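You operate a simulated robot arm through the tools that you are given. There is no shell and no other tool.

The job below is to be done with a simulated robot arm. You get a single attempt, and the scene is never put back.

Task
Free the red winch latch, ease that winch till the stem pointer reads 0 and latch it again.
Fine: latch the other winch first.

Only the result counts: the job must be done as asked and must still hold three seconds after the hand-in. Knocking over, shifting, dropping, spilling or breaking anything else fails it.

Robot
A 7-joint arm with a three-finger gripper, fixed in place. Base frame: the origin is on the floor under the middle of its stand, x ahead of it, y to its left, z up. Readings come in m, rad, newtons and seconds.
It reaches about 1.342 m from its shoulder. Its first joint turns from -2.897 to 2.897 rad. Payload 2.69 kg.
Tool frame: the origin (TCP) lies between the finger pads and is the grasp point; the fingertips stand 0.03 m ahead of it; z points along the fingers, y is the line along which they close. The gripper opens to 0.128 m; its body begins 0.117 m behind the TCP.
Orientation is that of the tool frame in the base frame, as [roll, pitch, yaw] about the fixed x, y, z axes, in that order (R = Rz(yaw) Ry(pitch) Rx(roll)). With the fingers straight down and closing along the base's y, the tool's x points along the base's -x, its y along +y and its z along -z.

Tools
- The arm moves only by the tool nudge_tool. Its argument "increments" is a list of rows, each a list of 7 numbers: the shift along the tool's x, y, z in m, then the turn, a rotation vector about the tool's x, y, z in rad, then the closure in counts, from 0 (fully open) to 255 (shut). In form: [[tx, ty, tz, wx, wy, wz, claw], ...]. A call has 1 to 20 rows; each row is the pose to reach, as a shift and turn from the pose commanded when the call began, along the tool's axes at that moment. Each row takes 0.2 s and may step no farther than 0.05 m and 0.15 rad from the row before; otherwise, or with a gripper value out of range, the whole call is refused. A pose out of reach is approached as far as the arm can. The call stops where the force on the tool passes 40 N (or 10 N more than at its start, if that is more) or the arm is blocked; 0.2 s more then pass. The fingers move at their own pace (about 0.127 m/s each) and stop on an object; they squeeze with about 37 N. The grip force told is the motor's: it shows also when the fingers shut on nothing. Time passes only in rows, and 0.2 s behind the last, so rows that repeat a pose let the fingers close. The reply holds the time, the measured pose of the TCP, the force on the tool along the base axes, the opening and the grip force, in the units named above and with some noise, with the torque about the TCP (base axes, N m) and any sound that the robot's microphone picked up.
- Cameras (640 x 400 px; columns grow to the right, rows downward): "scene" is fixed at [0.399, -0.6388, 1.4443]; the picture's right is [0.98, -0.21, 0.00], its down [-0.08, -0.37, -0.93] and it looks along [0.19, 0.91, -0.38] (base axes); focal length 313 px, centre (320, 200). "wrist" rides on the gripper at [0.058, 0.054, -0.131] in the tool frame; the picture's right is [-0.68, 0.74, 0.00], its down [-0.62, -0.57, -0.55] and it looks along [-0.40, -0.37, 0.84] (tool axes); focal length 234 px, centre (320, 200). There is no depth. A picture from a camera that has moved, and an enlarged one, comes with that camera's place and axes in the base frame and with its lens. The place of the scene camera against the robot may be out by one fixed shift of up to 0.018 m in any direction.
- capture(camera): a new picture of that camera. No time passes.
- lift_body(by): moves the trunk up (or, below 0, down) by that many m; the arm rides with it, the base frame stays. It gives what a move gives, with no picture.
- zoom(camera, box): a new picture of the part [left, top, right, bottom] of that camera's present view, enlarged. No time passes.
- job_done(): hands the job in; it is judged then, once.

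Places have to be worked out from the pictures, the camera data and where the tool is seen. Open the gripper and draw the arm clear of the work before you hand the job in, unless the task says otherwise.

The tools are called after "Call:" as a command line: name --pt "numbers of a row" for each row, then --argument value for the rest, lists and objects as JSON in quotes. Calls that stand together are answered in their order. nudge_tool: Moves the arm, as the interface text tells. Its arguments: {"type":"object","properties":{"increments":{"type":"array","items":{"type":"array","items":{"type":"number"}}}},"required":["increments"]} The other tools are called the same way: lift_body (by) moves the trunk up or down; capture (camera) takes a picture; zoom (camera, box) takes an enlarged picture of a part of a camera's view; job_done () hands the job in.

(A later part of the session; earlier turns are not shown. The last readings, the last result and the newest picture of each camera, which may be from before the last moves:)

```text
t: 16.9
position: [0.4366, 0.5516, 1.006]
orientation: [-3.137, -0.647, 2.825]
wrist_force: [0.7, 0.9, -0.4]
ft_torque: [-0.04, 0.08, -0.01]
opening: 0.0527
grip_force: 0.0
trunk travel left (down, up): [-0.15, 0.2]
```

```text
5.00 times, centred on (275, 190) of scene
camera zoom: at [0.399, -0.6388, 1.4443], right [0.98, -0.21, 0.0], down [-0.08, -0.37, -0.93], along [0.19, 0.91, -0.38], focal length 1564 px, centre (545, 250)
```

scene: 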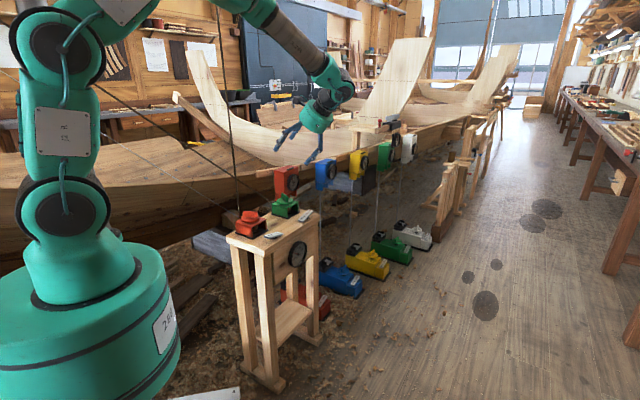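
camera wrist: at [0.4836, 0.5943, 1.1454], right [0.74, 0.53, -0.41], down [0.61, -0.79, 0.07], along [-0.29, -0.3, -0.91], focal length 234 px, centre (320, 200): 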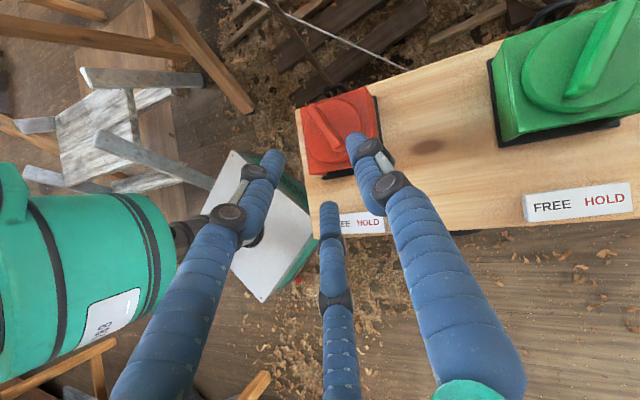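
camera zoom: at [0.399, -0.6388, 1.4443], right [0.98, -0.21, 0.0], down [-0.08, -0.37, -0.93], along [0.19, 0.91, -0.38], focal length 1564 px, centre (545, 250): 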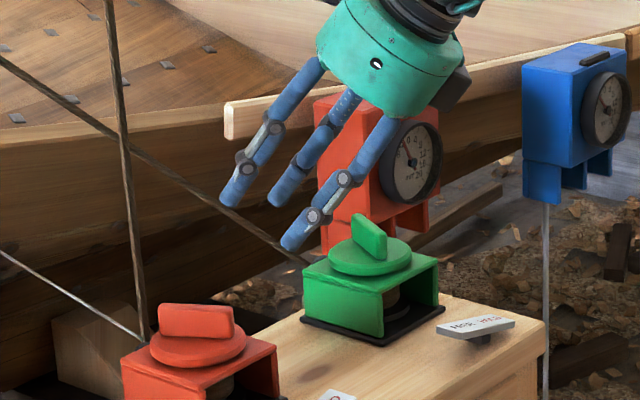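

The fin's top centre comes out at about [0.357, 0.583, 0.892] at -19.5°, so the hand is within 1.5° of aligned. I'll advance along the tool axis to straddle the fin, stopping above the disc.

Call:
nudge_tool --pt "0.003 0.005 0.03 0 0 -0.02 150" --pt "0.003 0.005 0.065 0 0 -0.02 150" --pt "0.003 0.005 0.095 0 0 -0.02 150" --pt "0.003 0.005 0.11 0 0 -0.02 150" --pt "0.003 0.005 0.11 0 0 -0.02 150"

Call:
zoom --camera "wrist" --box '[240, 60, 440, 240]'

Call:
zoom --camera "scene" --box '[220, 160, 310, 240]'

Call:
capture --camera "scene"

```text
t: 18.1
position: [0.3732, 0.5777, 0.922]
orientation: [3.128, -0.65, 2.852]
wrist_force: [0.4, -0.7, 0.3]
ft_torque: [0.0, 0.02, 0.0]
opening: 0.0531
grip_force: 0.0
trunk travel left (down, up): [-0.15, 0.2]
```

```text
2.22 times, centred on (340, 150) of wrist
camera zoom: at [0.4183, 0.6179, 1.0618], right [0.73, 0.55, -0.4], down [0.62, -0.78, 0.06], along [-0.28, -0.29, -0.91], focal length 520 px, centre (276, 311)
```

zoom: 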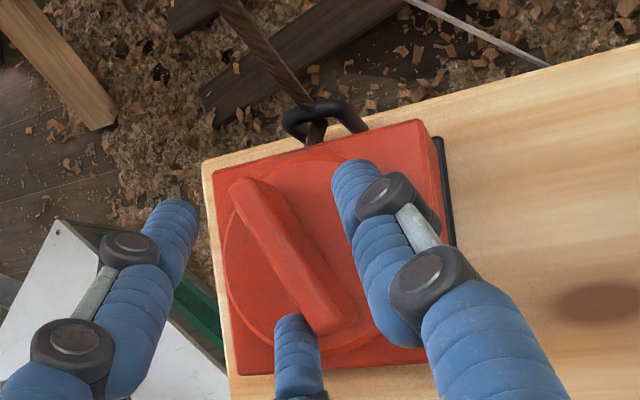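

```text
5.00 times, centred on (265, 200) of scene
camera zoom: at [0.399, -0.6388, 1.4443], right [0.98, -0.21, 0.0], down [-0.08, -0.37, -0.93], along [0.19, 0.91, -0.38], focal length 1564 px, centre (595, 200)
```

zoom: 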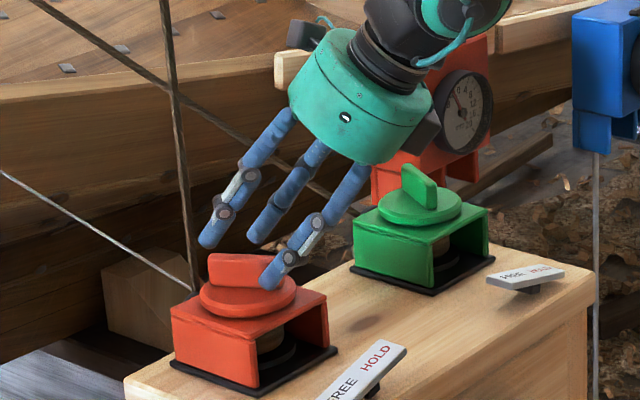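

```text
taken
```

scene: 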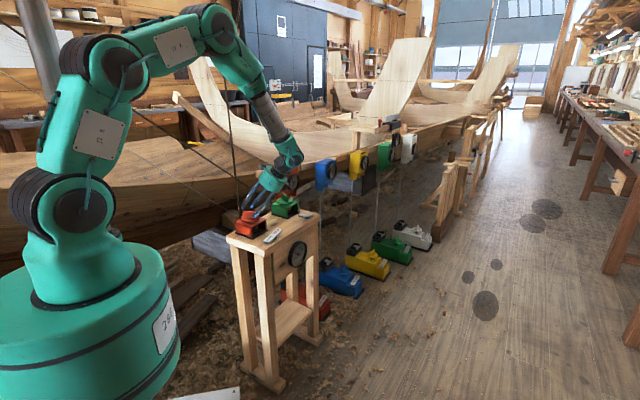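

With the hand tilted this much, the rear fingertip would miss the fin. I'll cut the tilt to about 0.3 rad (still leaning clear of the rope), correct the heading to the fin, and centre the fin in the gap between the thumb and the two fingers.

Call:
nudge_tool --pt "0.0057 -0.0023 -0.0012 -0.0033 -0.1168 0.0143 160" --pt "0.0113 -0.0045 -0.0024 -0.0067 -0.2335 0.0287 165" --pt "0.017 -0.0068 -0.0035 -0.01 -0.3503 0.043 170" --pt "0.017 -0.0068 -0.0035 -0.01 -0.3503 0.043 170"

Call:
capture --camera "wrist"

Call:
zoom --camera "wrist" --box '[240, 60, 440, 240]'

Call:
zoom --camera "scene" --box '[220, 160, 310, 240]'

```text
t: 19.1
position: [0.3593, 0.5742, 0.9348]
orientation: [-3.14, -0.297, 2.806]
wrist_force: [-0.1, 0.5, 0.7]
ft_torque: [-0.05, -0.06, 0.03]
opening: 0.0427
grip_force: 0.0
trunk travel left (down, up): [-0.15, 0.2]
```

```text
taken
camera wrist: at [0.36, 0.6307, 1.0772], right [0.85, 0.48, -0.2], down [0.52, -0.78, 0.34], along [0.01, -0.4, -0.92], focal length 234 px, centre (320, 200)
```

wrist: 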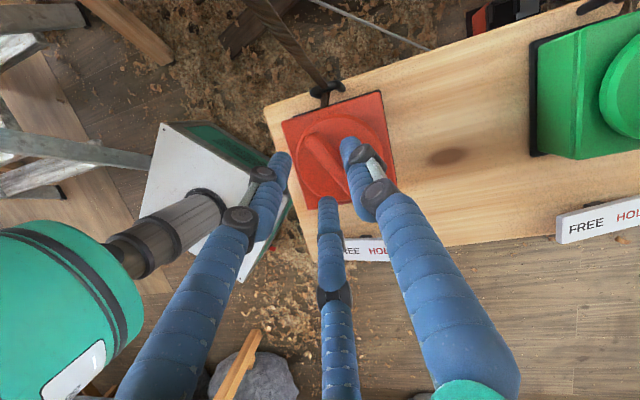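

```text
2.22 times, centred on (340, 150) of wrist
camera zoom: at [0.36, 0.6307, 1.0772], right [0.85, 0.48, -0.2], down [0.52, -0.78, 0.34], along [0.01, -0.4, -0.92], focal length 520 px, centre (276, 311)
```

zoom: 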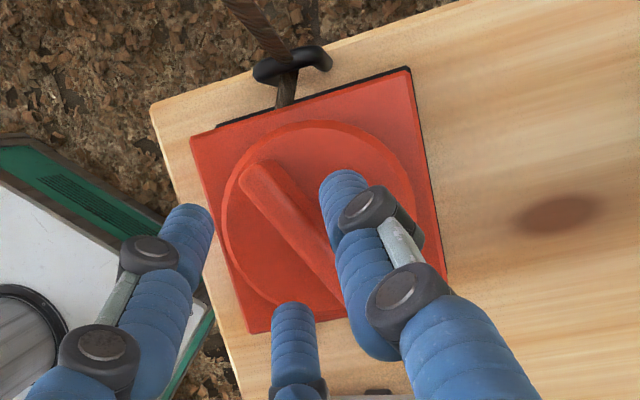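

```text
5.00 times, centred on (265, 200) of scene
camera zoom: at [0.399, -0.6388, 1.4443], right [0.98, -0.21, 0.0], down [-0.08, -0.37, -0.93], along [0.19, 0.91, -0.38], focal length 1564 px, centre (595, 200)
```

zoom: 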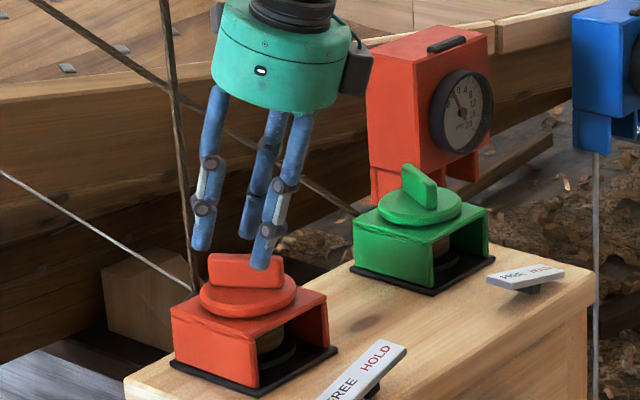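

The fin now lies between the thumb (right) and the two fingers (left), about 6 mm off the axis as intended for a balanced squeeze. I'll descend vertically in small steps to just above the disc.

Call:
nudge_tool --pt "-0.0024 0 0.0076 0 0 0 170" --pt "-0.0047 0 0.0153 0 0 0 170" --pt "-0.0065 0 0.021 0 0 0 170" --pt "-0.0074 0 0.0239 0 0 0 170" --pt "-0.0074 0 0.0239 0 0 0 170"

Call:
zoom --camera "wrist" --box '[240, 60, 440, 240]'

Call:
zoom --camera "scene" --box '[235, 180, 295, 230]'

```text
t: 20.3
position: [0.3605, 0.5753, 0.9083]
orientation: [-3.141, -0.298, 2.802]
wrist_force: [-0.6, 0.2, -0.9]
ft_torque: [-0.02, -0.01, -0.01]
opening: 0.0427
grip_force: 0.1
trunk travel left (down, up): [-0.15, 0.2]
```

```text
2.22 times, centred on (340, 150) of wrist
camera zoom: at [0.361, 0.6308, 1.0518], right [0.85, 0.48, -0.2], down [0.52, -0.78, 0.34], along [0.01, -0.4, -0.92], focal length 520 px, centre (276, 311)
```

zoom: 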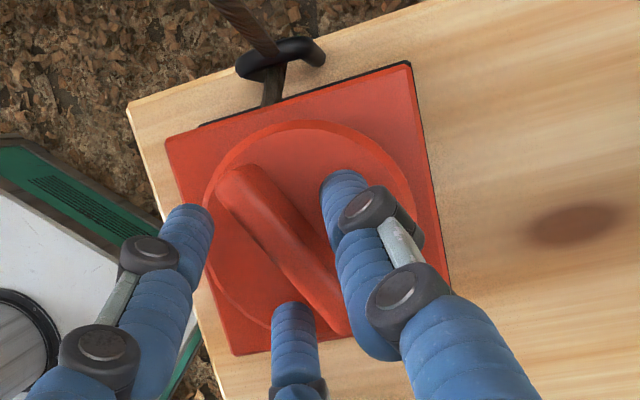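

```text
8.00 times, centred on (265, 205) of scene
camera zoom: at [0.399, -0.6388, 1.4443], right [0.98, -0.21, 0.0], down [-0.08, -0.37, -0.93], along [0.19, 0.91, -0.38], focal length 2502 px, centre (760, 160)
```

zoom: 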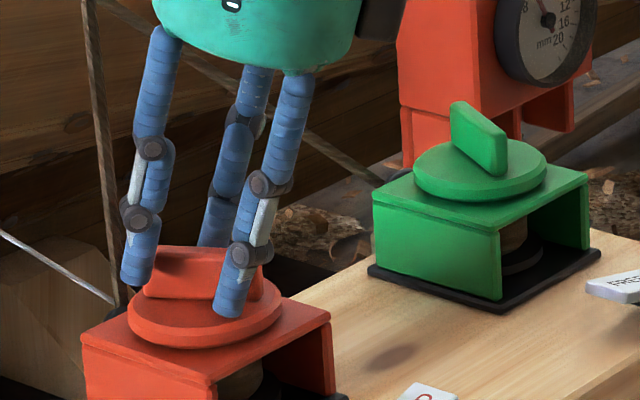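

The fingertips straddle the fin just above the disc with no contact force. I'll close on the fin while holding position.

Call:
nudge_tool --pt "0 0 0 0 0 0 190" --pt "0 0 0 0 0 0 210" --pt "0 0 0 0 0 0 230" --pt "0 0 0 0 0 0 255" --pt "0 0 0 0 0 0 255"

Call:
zoom --camera "wrist" --box '[240, 60, 440, 240]'

Call:
zoom --camera "scene" --box '[235, 180, 295, 230]'

Call:
zoom --camera "scene" --box '[284, 234, 324, 274]'

```text
t: 21.5
position: [0.3605, 0.5747, 0.9108]
orientation: [3.141, -0.297, 2.805]
wrist_force: [4.2, 19.7, -4.1]
ft_torque: [0.51, -0.24, -0.04]
opening: 0.0203
grip_force: 45.5
trunk travel left (down, up): [-0.15, 0.2]
```

```text
2.22 times, centred on (340, 150) of wrist
camera zoom: at [0.3617, 0.6323, 1.052], right [0.85, 0.48, -0.2], down [0.52, -0.78, 0.34], along [0.01, -0.4, -0.92], focal length 520 px, centre (276, 311)
```

zoom: 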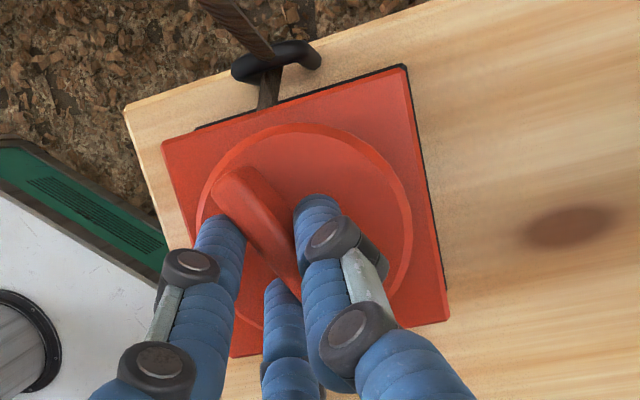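

```text
8.00 times, centred on (265, 205) of scene
camera zoom: at [0.399, -0.6388, 1.4443], right [0.98, -0.21, 0.0], down [-0.08, -0.37, -0.93], along [0.19, 0.91, -0.38], focal length 2502 px, centre (760, 160)
```

zoom: 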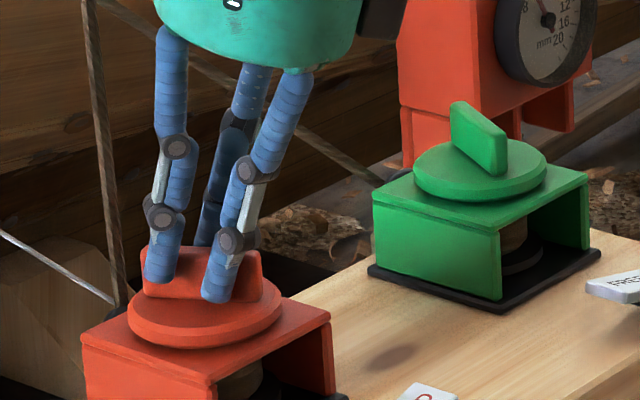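

```text
10.00 times, centred on (304, 254) of scene
camera zoom: at [0.399, -0.6388, 1.4443], right [0.98, -0.21, 0.0], down [-0.08, -0.37, -0.93], along [0.19, 0.91, -0.38], focal length 3128 px, centre (480, -340)
```

zoom: 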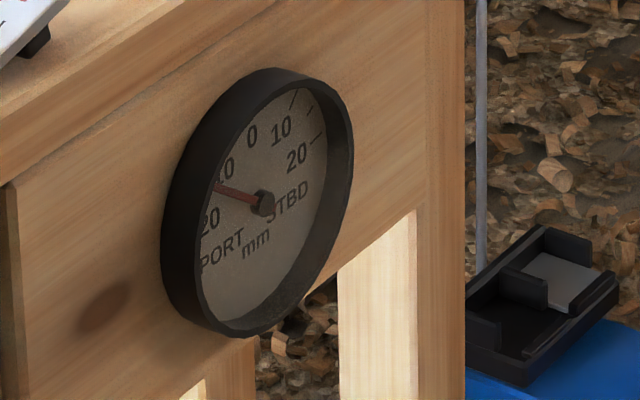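

The fin is gripped (45 N, opening 20 mm), with about 20 N sideways on the tool, so I'll ease the hand 2 mm along +y. Then I'll try a small clockwise turn of 0.08 rad about the winch axis and read the dial.

Call:
nudge_tool --pt "0 0.001 0 0 0 0 255" --pt "0 0.002 0 0 0 0 255" --pt "0 0.002 0 -0.0118 0 0.0382 255" --pt "0 0.002 0 -0.0236 0 0.0764 255" --pt "0 0.002 0 -0.0236 0 0.0764 255"

Call:
zoom --camera "scene" --box '[284, 234, 324, 274]'

Call:
zoom --camera "wrist" --box '[240, 60, 440, 240]'

```text
t: 22.7
position: [0.3608, 0.5757, 0.9097]
orientation: [-3.14, -0.299, 2.72]
wrist_force: [2.2, 1.8, 4.8]
ft_torque: [0.2, -0.3, 0.15]
opening: 0.0201
grip_force: 44.7
trunk travel left (down, up): [-0.15, 0.2]
```

```text
10.00 times, centred on (304, 254) of scene
camera zoom: at [0.399, -0.6388, 1.4443], right [0.98, -0.21, 0.0], down [-0.08, -0.37, -0.93], along [0.19, 0.91, -0.38], focal length 3128 px, centre (480, -340)
```

zoom: 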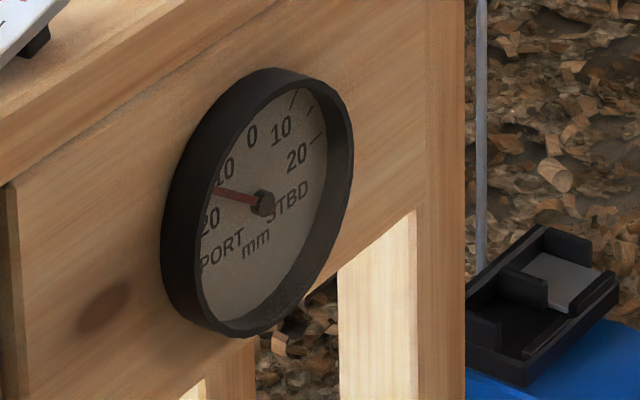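

```text
2.22 times, centred on (340, 150) of wrist
camera zoom: at [0.366, 0.6321, 1.0519], right [0.89, 0.41, -0.2], down [0.46, -0.82, 0.34], along [-0.02, -0.4, -0.92], focal length 520 px, centre (276, 311)
```

zoom: 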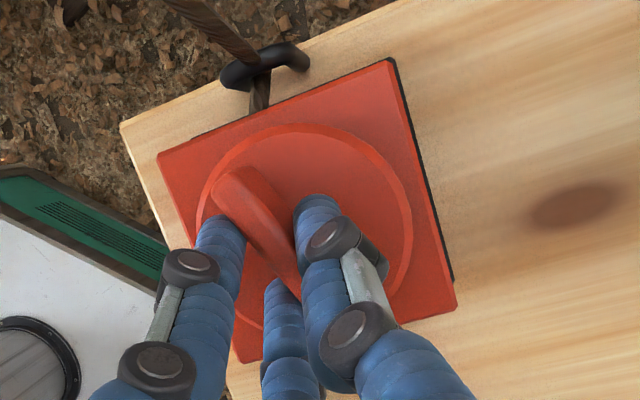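

The pointer crept towards PORT 20, so clockwise winds in and counter-clockwise eases. I'll turn counter-clockwise 0.38 rad about the winch axis in small rows, keeping the camera housing clear of the rope, and reread the dial.

Call:
nudge_tool --pt "-0.0003 0.0007 -0.0001 0.0281 0 -0.0908 255" --pt "-0.0006 0.0013 -0.0002 0.0562 0 -0.1815 255" --pt "-0.001 0.002 -0.0003 0.0842 0 -0.2723 255" --pt "-0.0013 0.0027 -0.0004 0.1123 0 -0.363 255" --pt "-0.0013 0.0027 -0.0004 0.1123 0 -0.363 255"

Call:
zoom --camera "scene" --box '[284, 234, 324, 274]'

Call:
zoom --camera "wrist" --box '[240, 60, 440, 240]'

Call:
zoom --camera "scene" --box '[215, 140, 305, 230]'

```text
t: 23.9
position: [0.3634, 0.5774, 0.9111]
orientation: [-3.14, -0.301, 3.104]
wrist_force: [4.1, -11.7, 5.8]
ft_torque: [-0.08, -0.34, -0.04]
opening: 0.0203
grip_force: 45.2
trunk travel left (down, up): [-0.15, 0.2]
```

```text
10.00 times, centred on (304, 254) of scene
camera zoom: at [0.399, -0.6388, 1.4443], right [0.98, -0.21, 0.0], down [-0.08, -0.37, -0.93], along [0.19, 0.91, -0.38], focal length 3128 px, centre (480, -340)
```

zoom: 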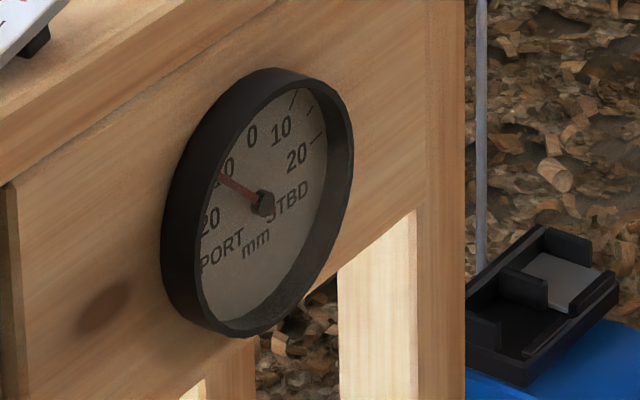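

```text
2.22 times, centred on (340, 150) of wrist
camera zoom: at [0.3468, 0.6318, 1.0519], right [0.67, 0.71, -0.2], down [0.73, -0.59, 0.34], along [0.12, -0.38, -0.92], focal length 520 px, centre (276, 311)
```

zoom: 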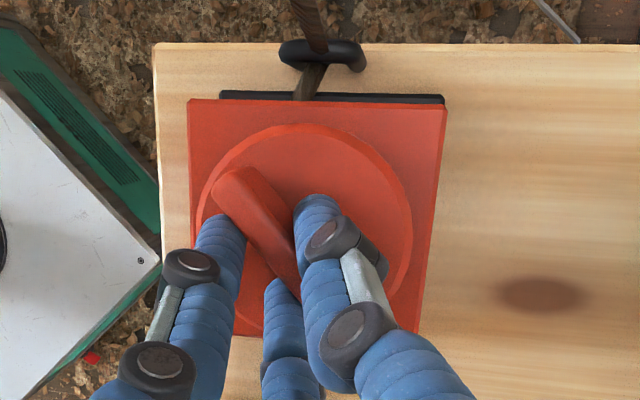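

```text
4.44 times, centred on (260, 185) of scene
camera zoom: at [0.399, -0.6388, 1.4443], right [0.98, -0.21, 0.0], down [-0.08, -0.37, -0.93], along [0.19, 0.91, -0.38], focal length 1390 px, centre (587, 267)
```

zoom: 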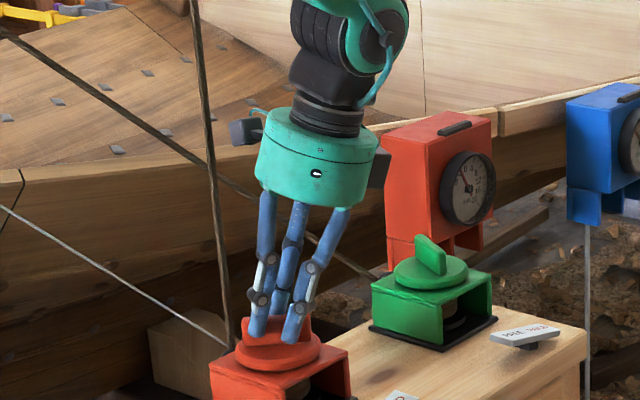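

Counter-clockwise moved the pointer back towards 0 (now roughly 13–14 PORT), so a lot more turning is needed. Further turning in this grip would bring the camera housing to the rope, so I'll release, rise, and change to pushing the fin end with the closed fist.

Call:
nudge_tool --pt "0 0 0 0 0 0 200" --pt "0 0 0 0 0 0 160" --pt "0 0 0 0 0 0 160" --pt "0.0059 0 -0.0191 0 0 0 160" --pt "0.0133 0 -0.043 0 0 0 160" --pt "0.0222 0 -0.0716 0 0 0 160" --pt "0.0222 0 -0.0716 0 0 0 160"

Call:
zoom --camera "scene" --box '[215, 140, 305, 230]'

Call:
zoom --camera "scene" --box '[284, 234, 324, 274]'

Call:
capture --camera "wrist"

```text
t: 25.5
position: [0.3621, 0.5775, 0.9857]
orientation: [-3.14, -0.298, 3.103]
wrist_force: [-0.5, 0.1, -0.1]
ft_torque: [0.0, 0.02, -0.01]
opening: 0.0478
grip_force: 0.0
trunk travel left (down, up): [-0.15, 0.2]
```

```text
4.44 times, centred on (260, 185) of scene
camera zoom: at [0.399, -0.6388, 1.4443], right [0.98, -0.21, 0.0], down [-0.08, -0.37, -0.93], along [0.19, 0.91, -0.38], focal length 1390 px, centre (587, 267)
```

zoom: 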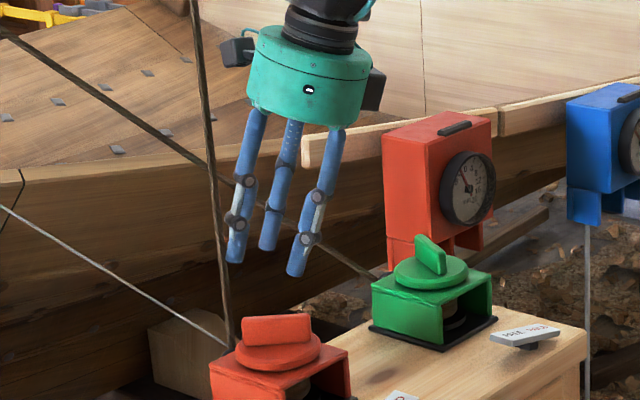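

```text
10.00 times, centred on (304, 254) of scene
camera zoom: at [0.399, -0.6388, 1.4443], right [0.98, -0.21, 0.0], down [-0.08, -0.37, -0.93], along [0.19, 0.91, -0.38], focal length 3128 px, centre (480, -340)
```

zoom: 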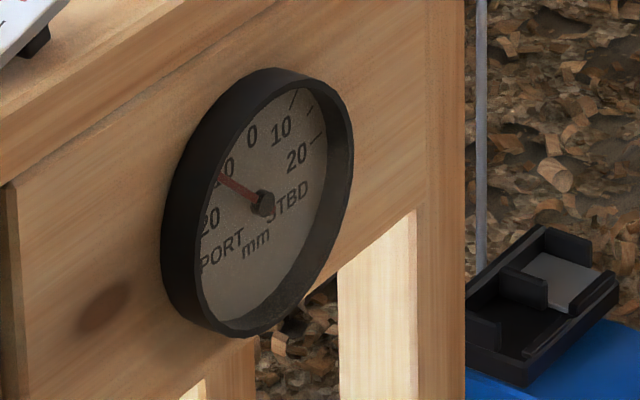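

```text
taken
camera wrist: at [0.3462, 0.6321, 1.127], right [0.67, 0.71, -0.2], down [0.73, -0.59, 0.34], along [0.13, -0.38, -0.92], focal length 234 px, centre (320, 200)
```

wrist: 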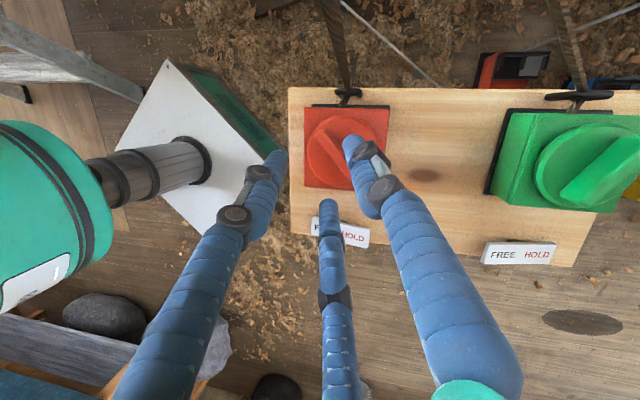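

The knob and pointer stayed put after release. I'll swing the hand to lean towards the front of the stand (heading 135°, tilt 0.5), close the fist, and go to a stand-off on the near side of the fin's front end.

Call:
nudge_tool --pt "-0.0093 -0.0102 -0.0015 -0.0485 0.0321 0.1149 200" --pt "-0.0185 -0.0203 -0.003 -0.0969 0.0642 0.2298 230" --pt "-0.0278 -0.0305 -0.0045 -0.1454 0.0963 0.3447 255" --pt "-0.0371 -0.0406 -0.006 -0.1938 0.1283 0.4596 255" --pt "-0.0463 -0.0508 -0.0075 -0.2423 0.1604 0.5745 255" --pt "-0.0556 -0.0609 -0.009 -0.2907 0.1925 0.6894 255" --pt "-0.0556 -0.0609 -0.009 -0.2907 0.1925 0.6894 255"

Call:
capture --camera "wrist"

Call:
zoom --camera "wrist" --box '[240, 60, 440, 240]'

Call:
zoom --camera "scene" --box '[215, 140, 305, 230]'

```text
t: 27.1
position: [0.4148, 0.5163, 0.9766]
orientation: [-3.14, -0.5, 2.355]
wrist_force: [0.2, 0.0, -0.3]
ft_torque: [0.0, 0.02, 0.01]
opening: 0.002
grip_force: 31.6
trunk travel left (down, up): [-0.15, 0.2]
```

```text
taken
camera wrist: at [0.4618, 0.545, 1.1197], right [0.94, 0.1, -0.33], down [0.17, -0.97, 0.19], along [-0.3, -0.23, -0.93], focal length 234 px, centre (320, 200)
```

wrist: 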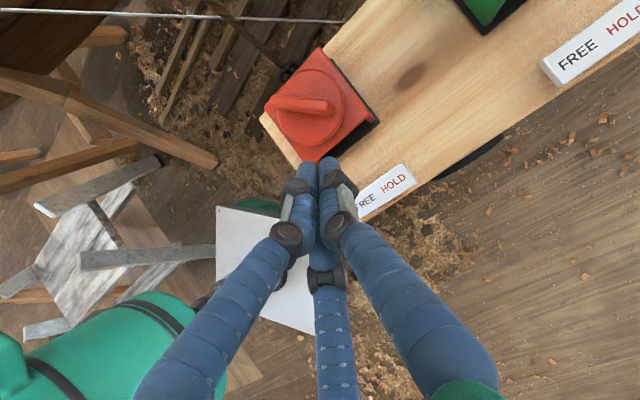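

```text
2.22 times, centred on (340, 150) of wrist
camera zoom: at [0.4618, 0.545, 1.1197], right [0.94, 0.1, -0.33], down [0.17, -0.97, 0.19], along [-0.3, -0.23, -0.93], focal length 520 px, centre (276, 311)
```

zoom: 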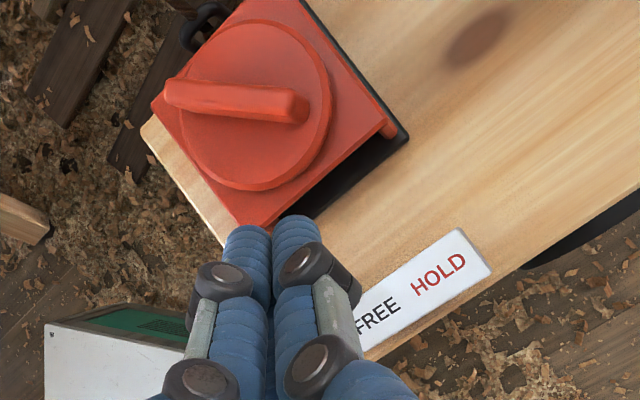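

```text
4.44 times, centred on (260, 185) of scene
camera zoom: at [0.399, -0.6388, 1.4443], right [0.98, -0.21, 0.0], down [-0.08, -0.37, -0.93], along [0.19, 0.91, -0.38], focal length 1390 px, centre (587, 267)
```

zoom: 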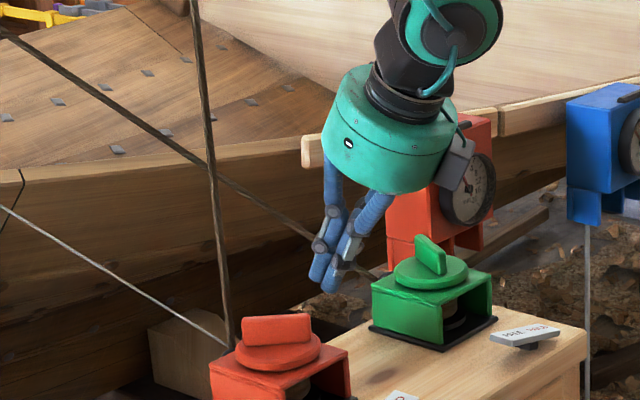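

The fin now lies about -2° with its front end near [0.389, 0.581]; the fist is lined up on its near side. I'll advance along the tool axis down to fin height beside the fin's front end.

Call:
nudge_tool --pt "0 -0.002 0.03 0 0 0 255" --pt "0 -0.002 0.055 0 0 0 255" --pt "0 -0.002 0.07 0 0 0 255" --pt "0 -0.002 0.076 0 0 0 255" --pt "0 -0.002 0.076 0 0 0 255"

Call:
zoom --camera "wrist" --box '[240, 60, 440, 240]'

Call:
zoom --camera "scene" --box '[235, 180, 295, 230]'

```text
t: 28.3
position: [0.389, 0.5396, 0.9111]
orientation: [-3.139, -0.5, 2.355]
wrist_force: [-0.1, -0.6, -0.2]
ft_torque: [0.02, -0.02, -0.01]
opening: 0.0021
grip_force: 31.5
trunk travel left (down, up): [-0.15, 0.2]
```

```text
2.22 times, centred on (340, 150) of wrist
camera zoom: at [0.4345, 0.5696, 1.053], right [0.94, 0.1, -0.33], down [0.17, -0.97, 0.19], along [-0.3, -0.23, -0.93], focal length 520 px, centre (276, 311)
```

zoom: 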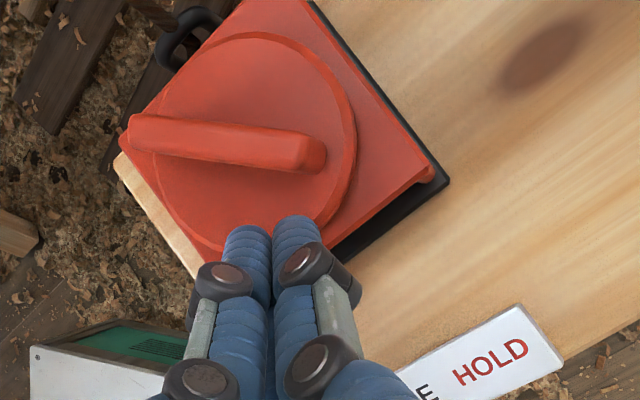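

```text
8.00 times, centred on (265, 205) of scene
camera zoom: at [0.399, -0.6388, 1.4443], right [0.98, -0.21, 0.0], down [-0.08, -0.37, -0.93], along [0.19, 0.91, -0.38], focal length 2502 px, centre (760, 160)
```

zoom: 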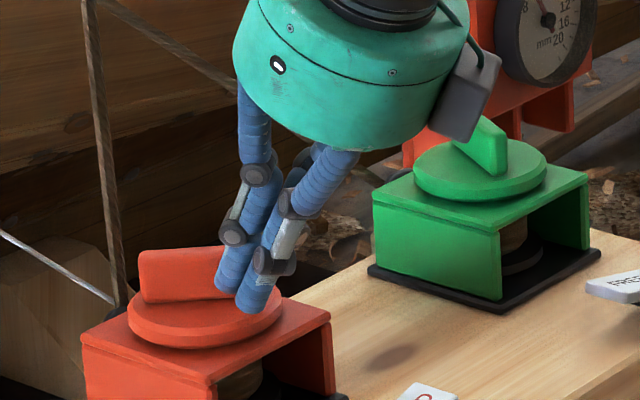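

The fist is beside the fin's front half, about 1 cm short of contact. I'll push it along an arc around the winch axis to turn the fin counter-clockwise by roughly 20°, watching the force.

Call:
nudge_tool --pt "0.001 0.0042 0.0039 0 0 0 255" --pt "0.0038 0.0081 0.0054 0 0 0 255" --pt "0.0057 0.0109 0.0065 0 0 0 255" --pt "0.006 0.0148 0.0066 0 0 0 255" --pt "0.0063 0.0178 0.0068 0 0 0 255"

Call:
zoom --camera "wrist" --box '[240, 60, 440, 240]'

Call:
zoom --camera "scene" --box '[284, 234, 324, 274]'

```text
t: 29.5
position: [0.3951, 0.5582, 0.9069]
orientation: [-3.14, -0.498, 2.355]
wrist_force: [-0.5, -1.3, -1.1]
ft_torque: [0.19, 0.03, -0.09]
opening: 0.0024
grip_force: 31.6
trunk travel left (down, up): [-0.15, 0.2]
```

```text
2.22 times, centred on (340, 150) of wrist
camera zoom: at [0.441, 0.5882, 1.0502], right [0.94, 0.1, -0.33], down [0.17, -0.97, 0.19], along [-0.3, -0.23, -0.93], focal length 520 px, centre (276, 311)
```

zoom: 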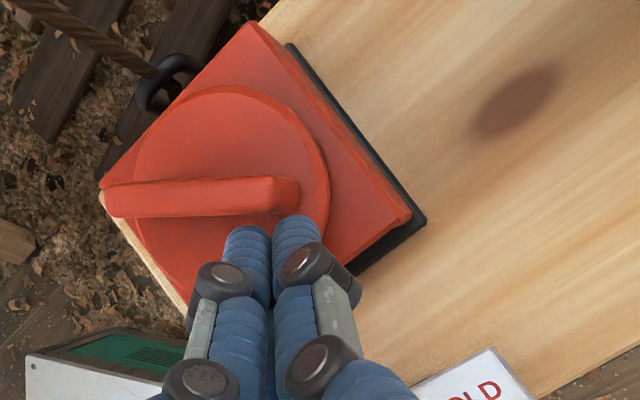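

```text
10.00 times, centred on (304, 254) of scene
camera zoom: at [0.399, -0.6388, 1.4443], right [0.98, -0.21, 0.0], down [-0.08, -0.37, -0.93], along [0.19, 0.91, -0.38], focal length 3128 px, centre (480, -340)
```

zoom: 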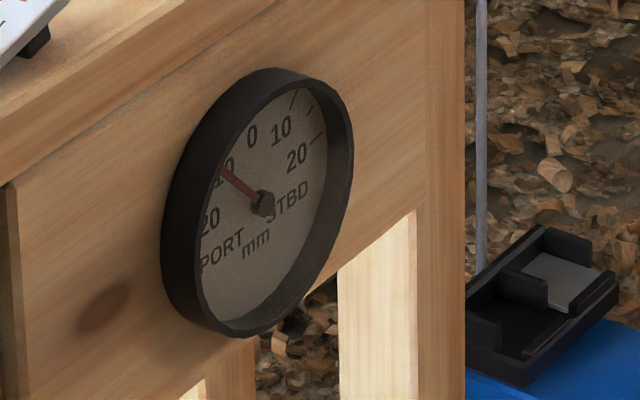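

The push works: the fin turned to about +9° and the pointer moved towards 0 with low force. I'll continue the arc to bring the fin to roughly 60°.

Call:
nudge_tool --pt "0.0021 0.0048 0.0012 0 0 0 255" --pt "0.0046 0.0096 0.0025 0 0 0 255" --pt "0.0071 0.0129 0.0039 0 0 0 255" --pt "0.0097 0.0156 0.0053 0 0 0 255" --pt "0.0129 0.0182 0.0071 0 0 0 255" --pt "0.016 0.0199 0.0087 0 0 0 255"

Call:
zoom --camera "wrist" --box '[240, 60, 440, 240]'

Call:
zoom --camera "scene" --box '[284, 234, 324, 274]'

Call:
zoom --camera "scene" --box '[215, 140, 305, 230]'

```text
t: 30.9
position: [0.3969, 0.586, 0.907]
orientation: [-3.14, -0.501, 2.355]
wrist_force: [5.2, -5.4, -0.9]
ft_torque: [-0.03, -0.13, 0.04]
opening: 0.002
grip_force: 31.5
trunk travel left (down, up): [-0.15, 0.2]
```

```text
2.22 times, centred on (340, 150) of wrist
camera zoom: at [0.4424, 0.6155, 1.0504], right [0.94, 0.1, -0.32], down [0.17, -0.97, 0.19], along [-0.3, -0.23, -0.93], focal length 520 px, centre (276, 311)
```

zoom: 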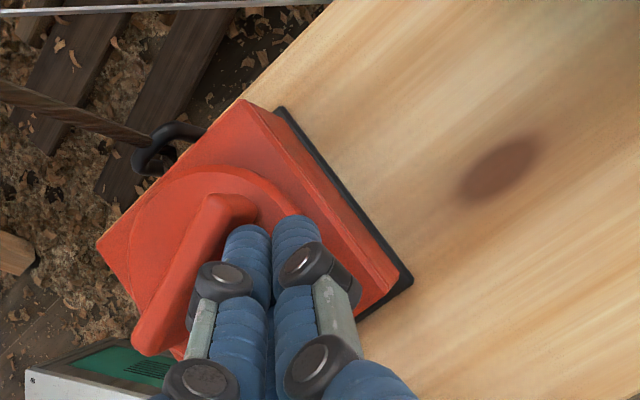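

```text
10.00 times, centred on (304, 254) of scene
camera zoom: at [0.399, -0.6388, 1.4443], right [0.98, -0.21, 0.0], down [-0.08, -0.37, -0.93], along [0.19, 0.91, -0.38], focal length 3128 px, centre (480, -340)
```

zoom: 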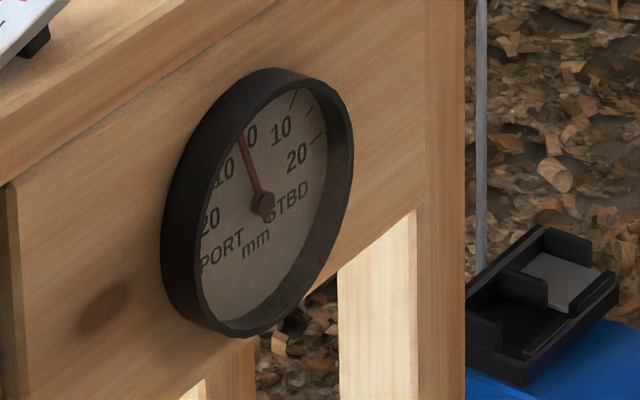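

```text
4.44 times, centred on (260, 185) of scene
camera zoom: at [0.399, -0.6388, 1.4443], right [0.98, -0.21, 0.0], down [-0.08, -0.37, -0.93], along [0.19, 0.91, -0.38], focal length 1390 px, centre (587, 267)
```

zoom: 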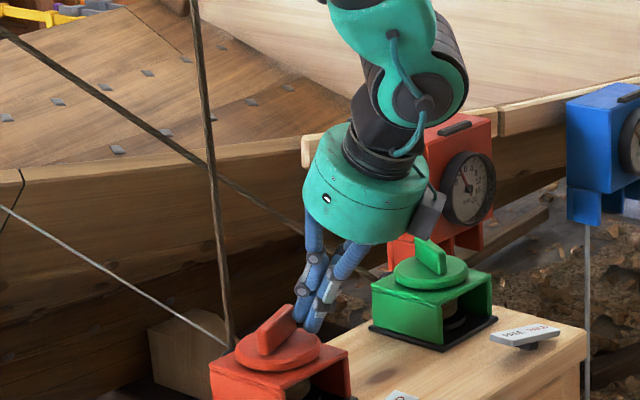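

Big progress: the pointer is now around 5 PORT with the fin near 61°; the dial moves about 24° per radian of winch. I'll push on along the arc to about 88° and recheck.

Call:
nudge_tool --pt "0.0037 0.0015 0.002 0 0 0 255" --pt "0.007 0.0023 0.0038 0 0 0 255" --pt "0.0104 0.0027 0.0057 0 0 0 255" --pt "0.0133 0.0026 0.0073 0 0 0 255"

Call:
zoom --camera "scene" --box '[292, 238, 322, 268]'

Call:
zoom --camera "wrist" --box '[240, 60, 440, 240]'

Call:
zoom --camera "scene" --box '[215, 140, 305, 230]'

```text
t: 31.9
position: [0.3885, 0.597, 0.9074]
orientation: [-3.14, -0.5, 2.356]
wrist_force: [5.7, -0.9, -1.0]
ft_torque: [-0.08, -0.11, -0.03]
opening: 0.0019
grip_force: 31.8
trunk travel left (down, up): [-0.15, 0.2]
```

```text
13.33 times, centred on (307, 253) of scene
camera zoom: at [0.399, -0.6388, 1.4443], right [0.98, -0.21, 0.0], down [-0.08, -0.37, -0.93], along [0.19, 0.91, -0.38], focal length 4170 px, centre (493, -507)
```

zoom: 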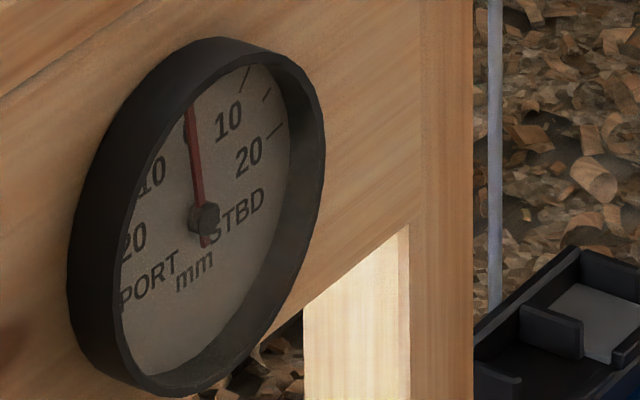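

```text
2.22 times, centred on (340, 150) of wrist
camera zoom: at [0.4336, 0.6277, 1.0502], right [0.94, 0.1, -0.33], down [0.17, -0.97, 0.19], along [-0.3, -0.23, -0.93], focal length 520 px, centre (276, 311)
```

zoom: 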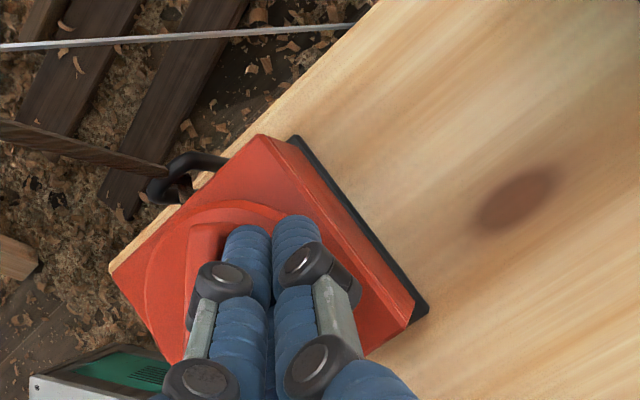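

```text
4.44 times, centred on (260, 185) of scene
camera zoom: at [0.399, -0.6388, 1.4443], right [0.98, -0.21, 0.0], down [-0.08, -0.37, -0.93], along [0.19, 0.91, -0.38], focal length 1390 px, centre (587, 267)
```

zoom: 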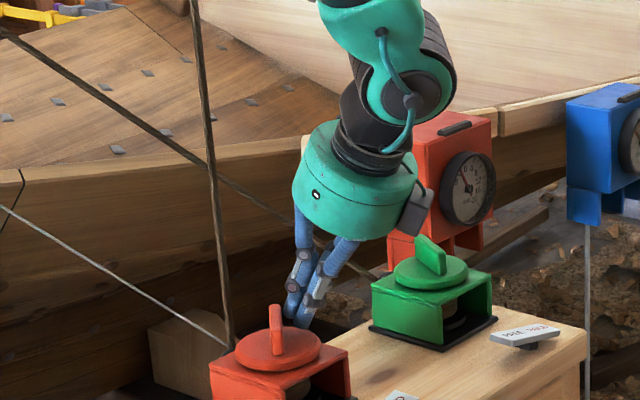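

The pointer is now only about 1.5 PORT by my measurement, with the fin near 94°. I'll push a small step (about 8° of winch) and measure again at higher zoom.

Call:
nudge_tool --pt "0.0013 -0.0002 0.0007 0 0 0 255" --pt "0.0026 -0.0005 0.0015 0 0 0 255" --pt "0.0039 -0.0007 0.0022 0 0 0 255" --pt "0.0039 -0.0007 0.0022 0 0 0 255"

Call:
zoom --camera "scene" --box '[297, 240, 317, 260]'

Call:
zoom --camera "scene" --box '[292, 238, 322, 268]'

```text
t: 32.9
position: [0.384, 0.6018, 0.9076]
orientation: [-3.139, -0.5, 2.355]
wrist_force: [6.1, 0.4, 0.5]
ft_torque: [0.02, -0.1, -0.07]
opening: 0.0021
grip_force: 31.2
trunk travel left (down, up): [-0.15, 0.2]
```

```text
16.00 times, centred on (307, 250) of scene
camera zoom: at [0.399, -0.6388, 1.4443], right [0.98, -0.21, 0.0], down [-0.08, -0.37, -0.93], along [0.19, 0.91, -0.38], focal length 5004 px, centre (528, -600)
```

zoom: 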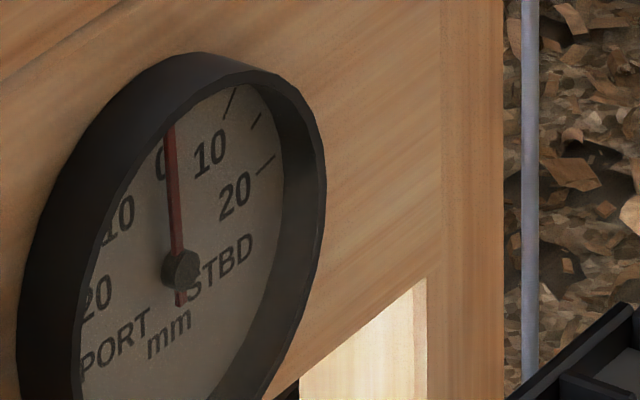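

```text
13.33 times, centred on (307, 253) of scene
camera zoom: at [0.399, -0.6388, 1.4443], right [0.98, -0.21, 0.0], down [-0.08, -0.37, -0.93], along [0.19, 0.91, -0.38], focal length 4170 px, centre (493, -507)
```

zoom: 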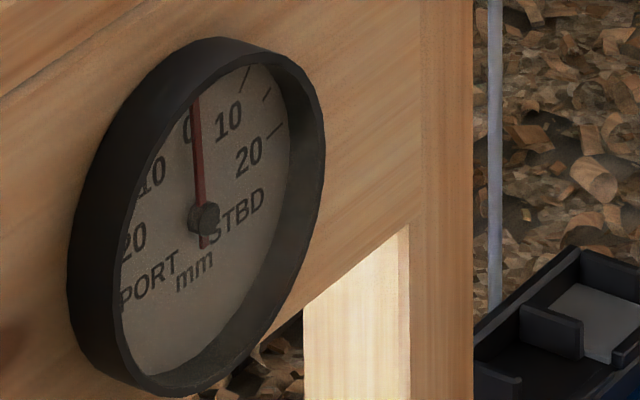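

The pointer now reads roughly 0.5 PORT by its slope against true vertical in the picture. I'll push about 2 mm more and re-measure.

Call:
nudge_tool --pt "0.0009 -0.0005 0.0005 0 0 0 255" --pt "0.0018 -0.0009 0.001 0 0 0 255" --pt "0.0018 -0.0009 0.001 0 0 0 255"

Call:
zoom --camera "scene" --box '[297, 240, 317, 260]'

Call:
zoom --camera "scene" --box '[299, 242, 315, 260]'

```text
t: 33.7
position: [0.3822, 0.6018, 0.9069]
orientation: [-3.138, -0.5, 2.354]
wrist_force: [6.2, -0.5, -0.5]
ft_torque: [-0.03, -0.11, -0.03]
opening: 0.0024
grip_force: 31.7
trunk travel left (down, up): [-0.15, 0.2]
```

```text
16.00 times, centred on (307, 250) of scene
camera zoom: at [0.399, -0.6388, 1.4443], right [0.98, -0.21, 0.0], down [-0.08, -0.37, -0.93], along [0.19, 0.91, -0.38], focal length 5004 px, centre (528, -600)
```

zoom: 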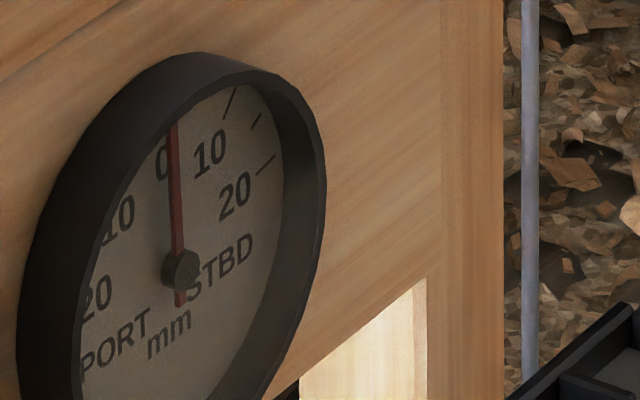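

```text
16.00 times, centred on (307, 251) of scene
camera zoom: at [0.399, -0.6388, 1.4443], right [0.98, -0.21, 0.0], down [-0.08, -0.37, -0.93], along [0.19, 0.91, -0.38], focal length 5004 px, centre (528, -616)
```

zoom: 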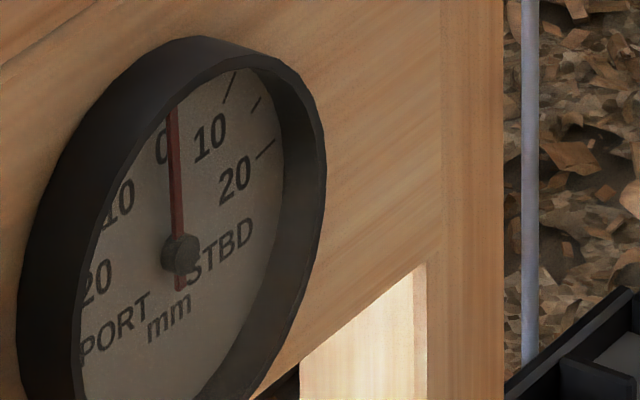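

The pointer's slope (0.033) now matches true vertical (0.031), i.e. it reads 0 within a few tenths of a millimetre. I'll back the fist off the fin, retreat along the tool axis, and check the pointer stays at 0 unloaded.

Call:
nudge_tool --pt "-0.001 0.0025 -0.0006 0 0 0 255" --pt "-0.0025 0.0057 -0.0014 0 0 0 255" --pt "-0.0025 0.0057 -0.03 0 0 0 255" --pt "-0.0025 0.0057 -0.065 0 0 0 255" --pt "-0.0025 0.0057 -0.1 0 0 0 255" --pt "-0.0025 0.0057 -0.1 0 0 0 255"

Call:
zoom --camera "scene" --box '[297, 240, 317, 260]'

Call:
capture --camera "wrist"

Call:
zoom --camera "scene" --box '[215, 140, 335, 240]'

```text
t: 35.1
position: [0.4211, 0.5705, 0.9942]
orientation: [-3.141, -0.501, 2.356]
wrist_force: [-0.3, -0.7, -0.3]
ft_torque: [0.04, -0.01, 0.0]
opening: 0.0024
grip_force: 31.7
trunk travel left (down, up): [-0.15, 0.2]
```

```text
16.00 times, centred on (307, 250) of scene
camera zoom: at [0.399, -0.6388, 1.4443], right [0.98, -0.21, 0.0], down [-0.08, -0.37, -0.93], along [0.19, 0.91, -0.38], focal length 5004 px, centre (528, -600)
```

zoom: 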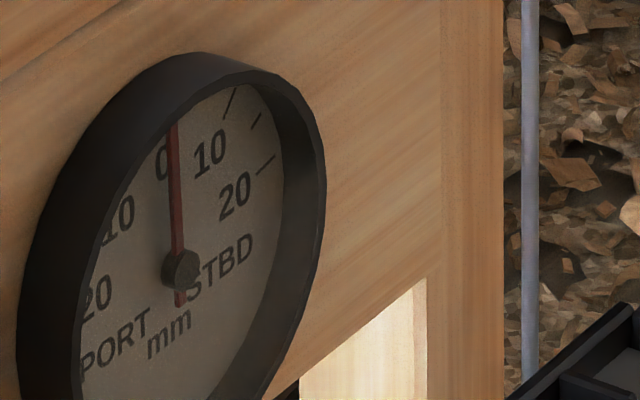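

```text
taken
camera wrist: at [0.4669, 0.6001, 1.1372], right [0.94, 0.1, -0.33], down [0.17, -0.97, 0.19], along [-0.3, -0.23, -0.93], focal length 234 px, centre (320, 200)
```

wrist: 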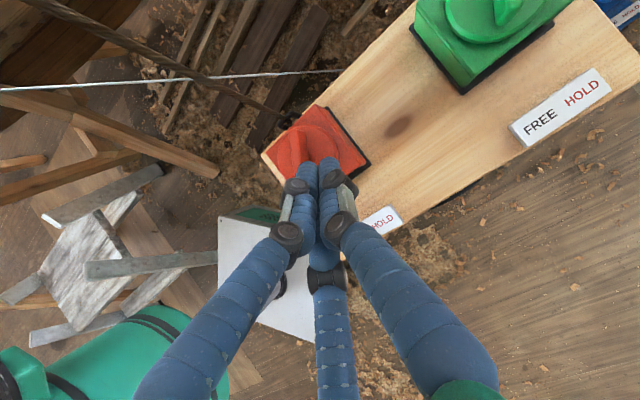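

```text
4.00 times, centred on (275, 190) of scene
camera zoom: at [0.399, -0.6388, 1.4443], right [0.98, -0.21, 0.0], down [-0.08, -0.37, -0.93], along [0.19, 0.91, -0.38], focal length 1251 px, centre (500, 240)
```

zoom: 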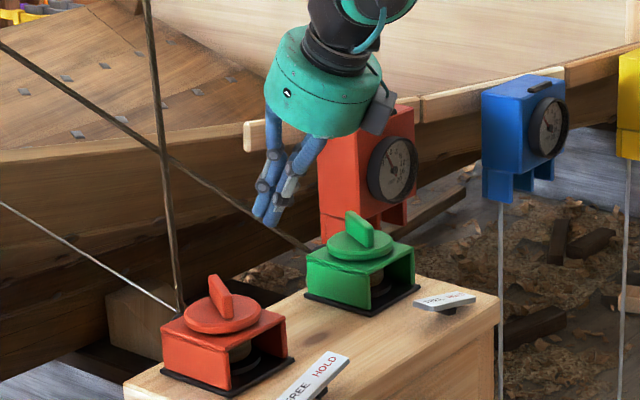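

The pointer holds at 0 with the fist withdrawn. Now I'll bring the hand upright over the red plate's raised HOLD end at about [0.4665, 0.5255] to latch it.

Call:
nudge_tool --pt "-0.0217 0.0001 0.0064 0 -0.125 0 255" --pt "-0.0434 0.0002 0.0128 0 -0.25 0 255" --pt "-0.0651 0.0002 0.0192 0 -0.375 0 255" --pt "-0.0868 0.0003 0.0256 0 -0.5 0 255" --pt "-0.0868 0.0003 0.0256 0 -0.5 0 255"

Call:
capture --camera "wrist"

Call:
zoom --camera "scene" --box '[235, 180, 315, 250]'

```text
t: 36.3
position: [0.4667, 0.527, 0.9304]
orientation: [-3.14, 0.0, 2.357]
wrist_force: [0.0, 0.0, -0.5]
ft_torque: [0.0, -0.02, -0.02]
opening: 0.0021
grip_force: 31.5
trunk travel left (down, up): [-0.15, 0.2]
```

```text
taken
camera wrist: at [0.4624, 0.6051, 1.0603], right [1.0, 0.04, 0.0], down [0.04, -0.83, 0.55], along [0.02, -0.55, -0.83], focal length 234 px, centre (320, 200)
```

wrist: 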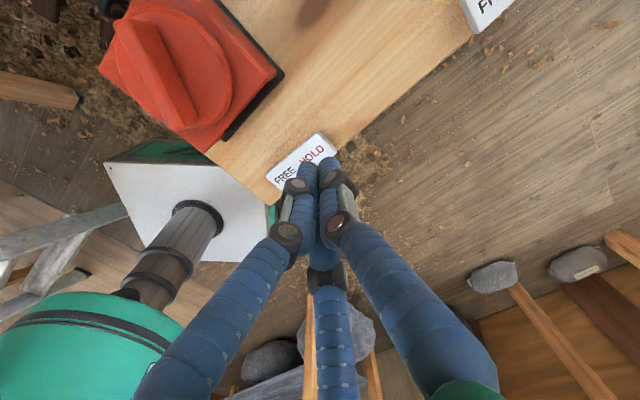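

```text
5.71 times, centred on (275, 215) of scene
camera zoom: at [0.399, -0.6388, 1.4443], right [0.98, -0.21, 0.0], down [-0.08, -0.37, -0.93], along [0.19, 0.91, -0.38], focal length 1787 px, centre (577, 114)
```

zoom: 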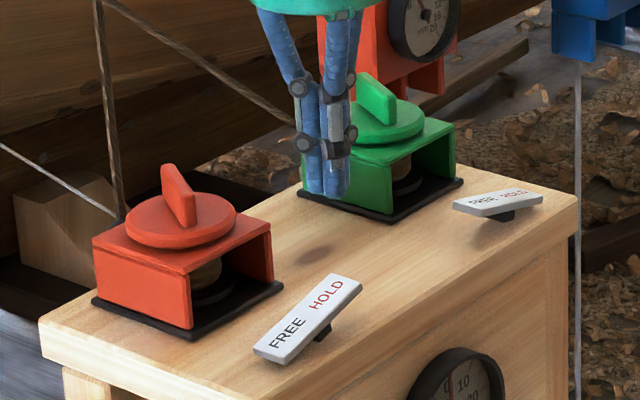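

The fist is nearly over the raised HOLD end; from the text I place the press point at about [0.465, 0.5225]. I'll shift a few millimetres and lower to just above contact.

Call:
nudge_tool --pt "-0.0022 -0.0042 0.025 0 0 0 255" --pt "-0.0022 -0.0042 0.05 0 0 0 255" --pt "-0.0022 -0.0042 0.064 0 0 0 255" --pt "-0.0022 -0.0042 0.07 0 0 0 255" --pt "-0.0022 -0.0042 0.07 0 0 0 255"

Call:
zoom --camera "scene" --box '[245, 190, 305, 240]'

Call:
zoom --camera "wrist" --box '[200, 60, 440, 240]'

```text
t: 37.5
position: [0.4651, 0.5207, 0.8599]
orientation: [-3.14, 0.0, 2.358]
wrist_force: [0.7, 1.6, 2.1]
ft_torque: [0.04, -0.04, 0.02]
opening: 0.002
grip_force: 31.5
trunk travel left (down, up): [-0.15, 0.2]
```

```text
8.00 times, centred on (275, 215) of scene
camera zoom: at [0.399, -0.6388, 1.4443], right [0.98, -0.21, 0.0], down [-0.08, -0.37, -0.93], along [0.19, 0.91, -0.38], focal length 2502 px, centre (680, 80)
```

zoom: 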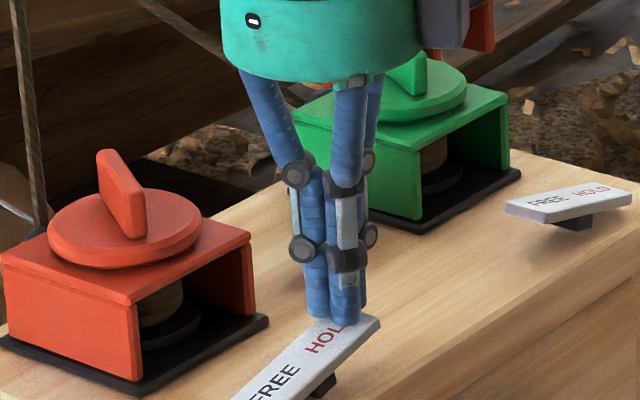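

```text
2.22 times, centred on (320, 150) of wrist
camera zoom: at [0.4611, 0.6, 0.9907], right [1.0, 0.04, 0.0], down [0.04, -0.83, 0.55], along [0.02, -0.55, -0.84], focal length 520 px, centre (320, 311)
```

zoom: 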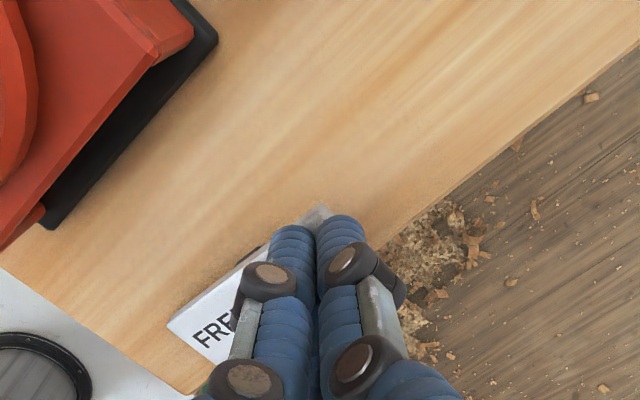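

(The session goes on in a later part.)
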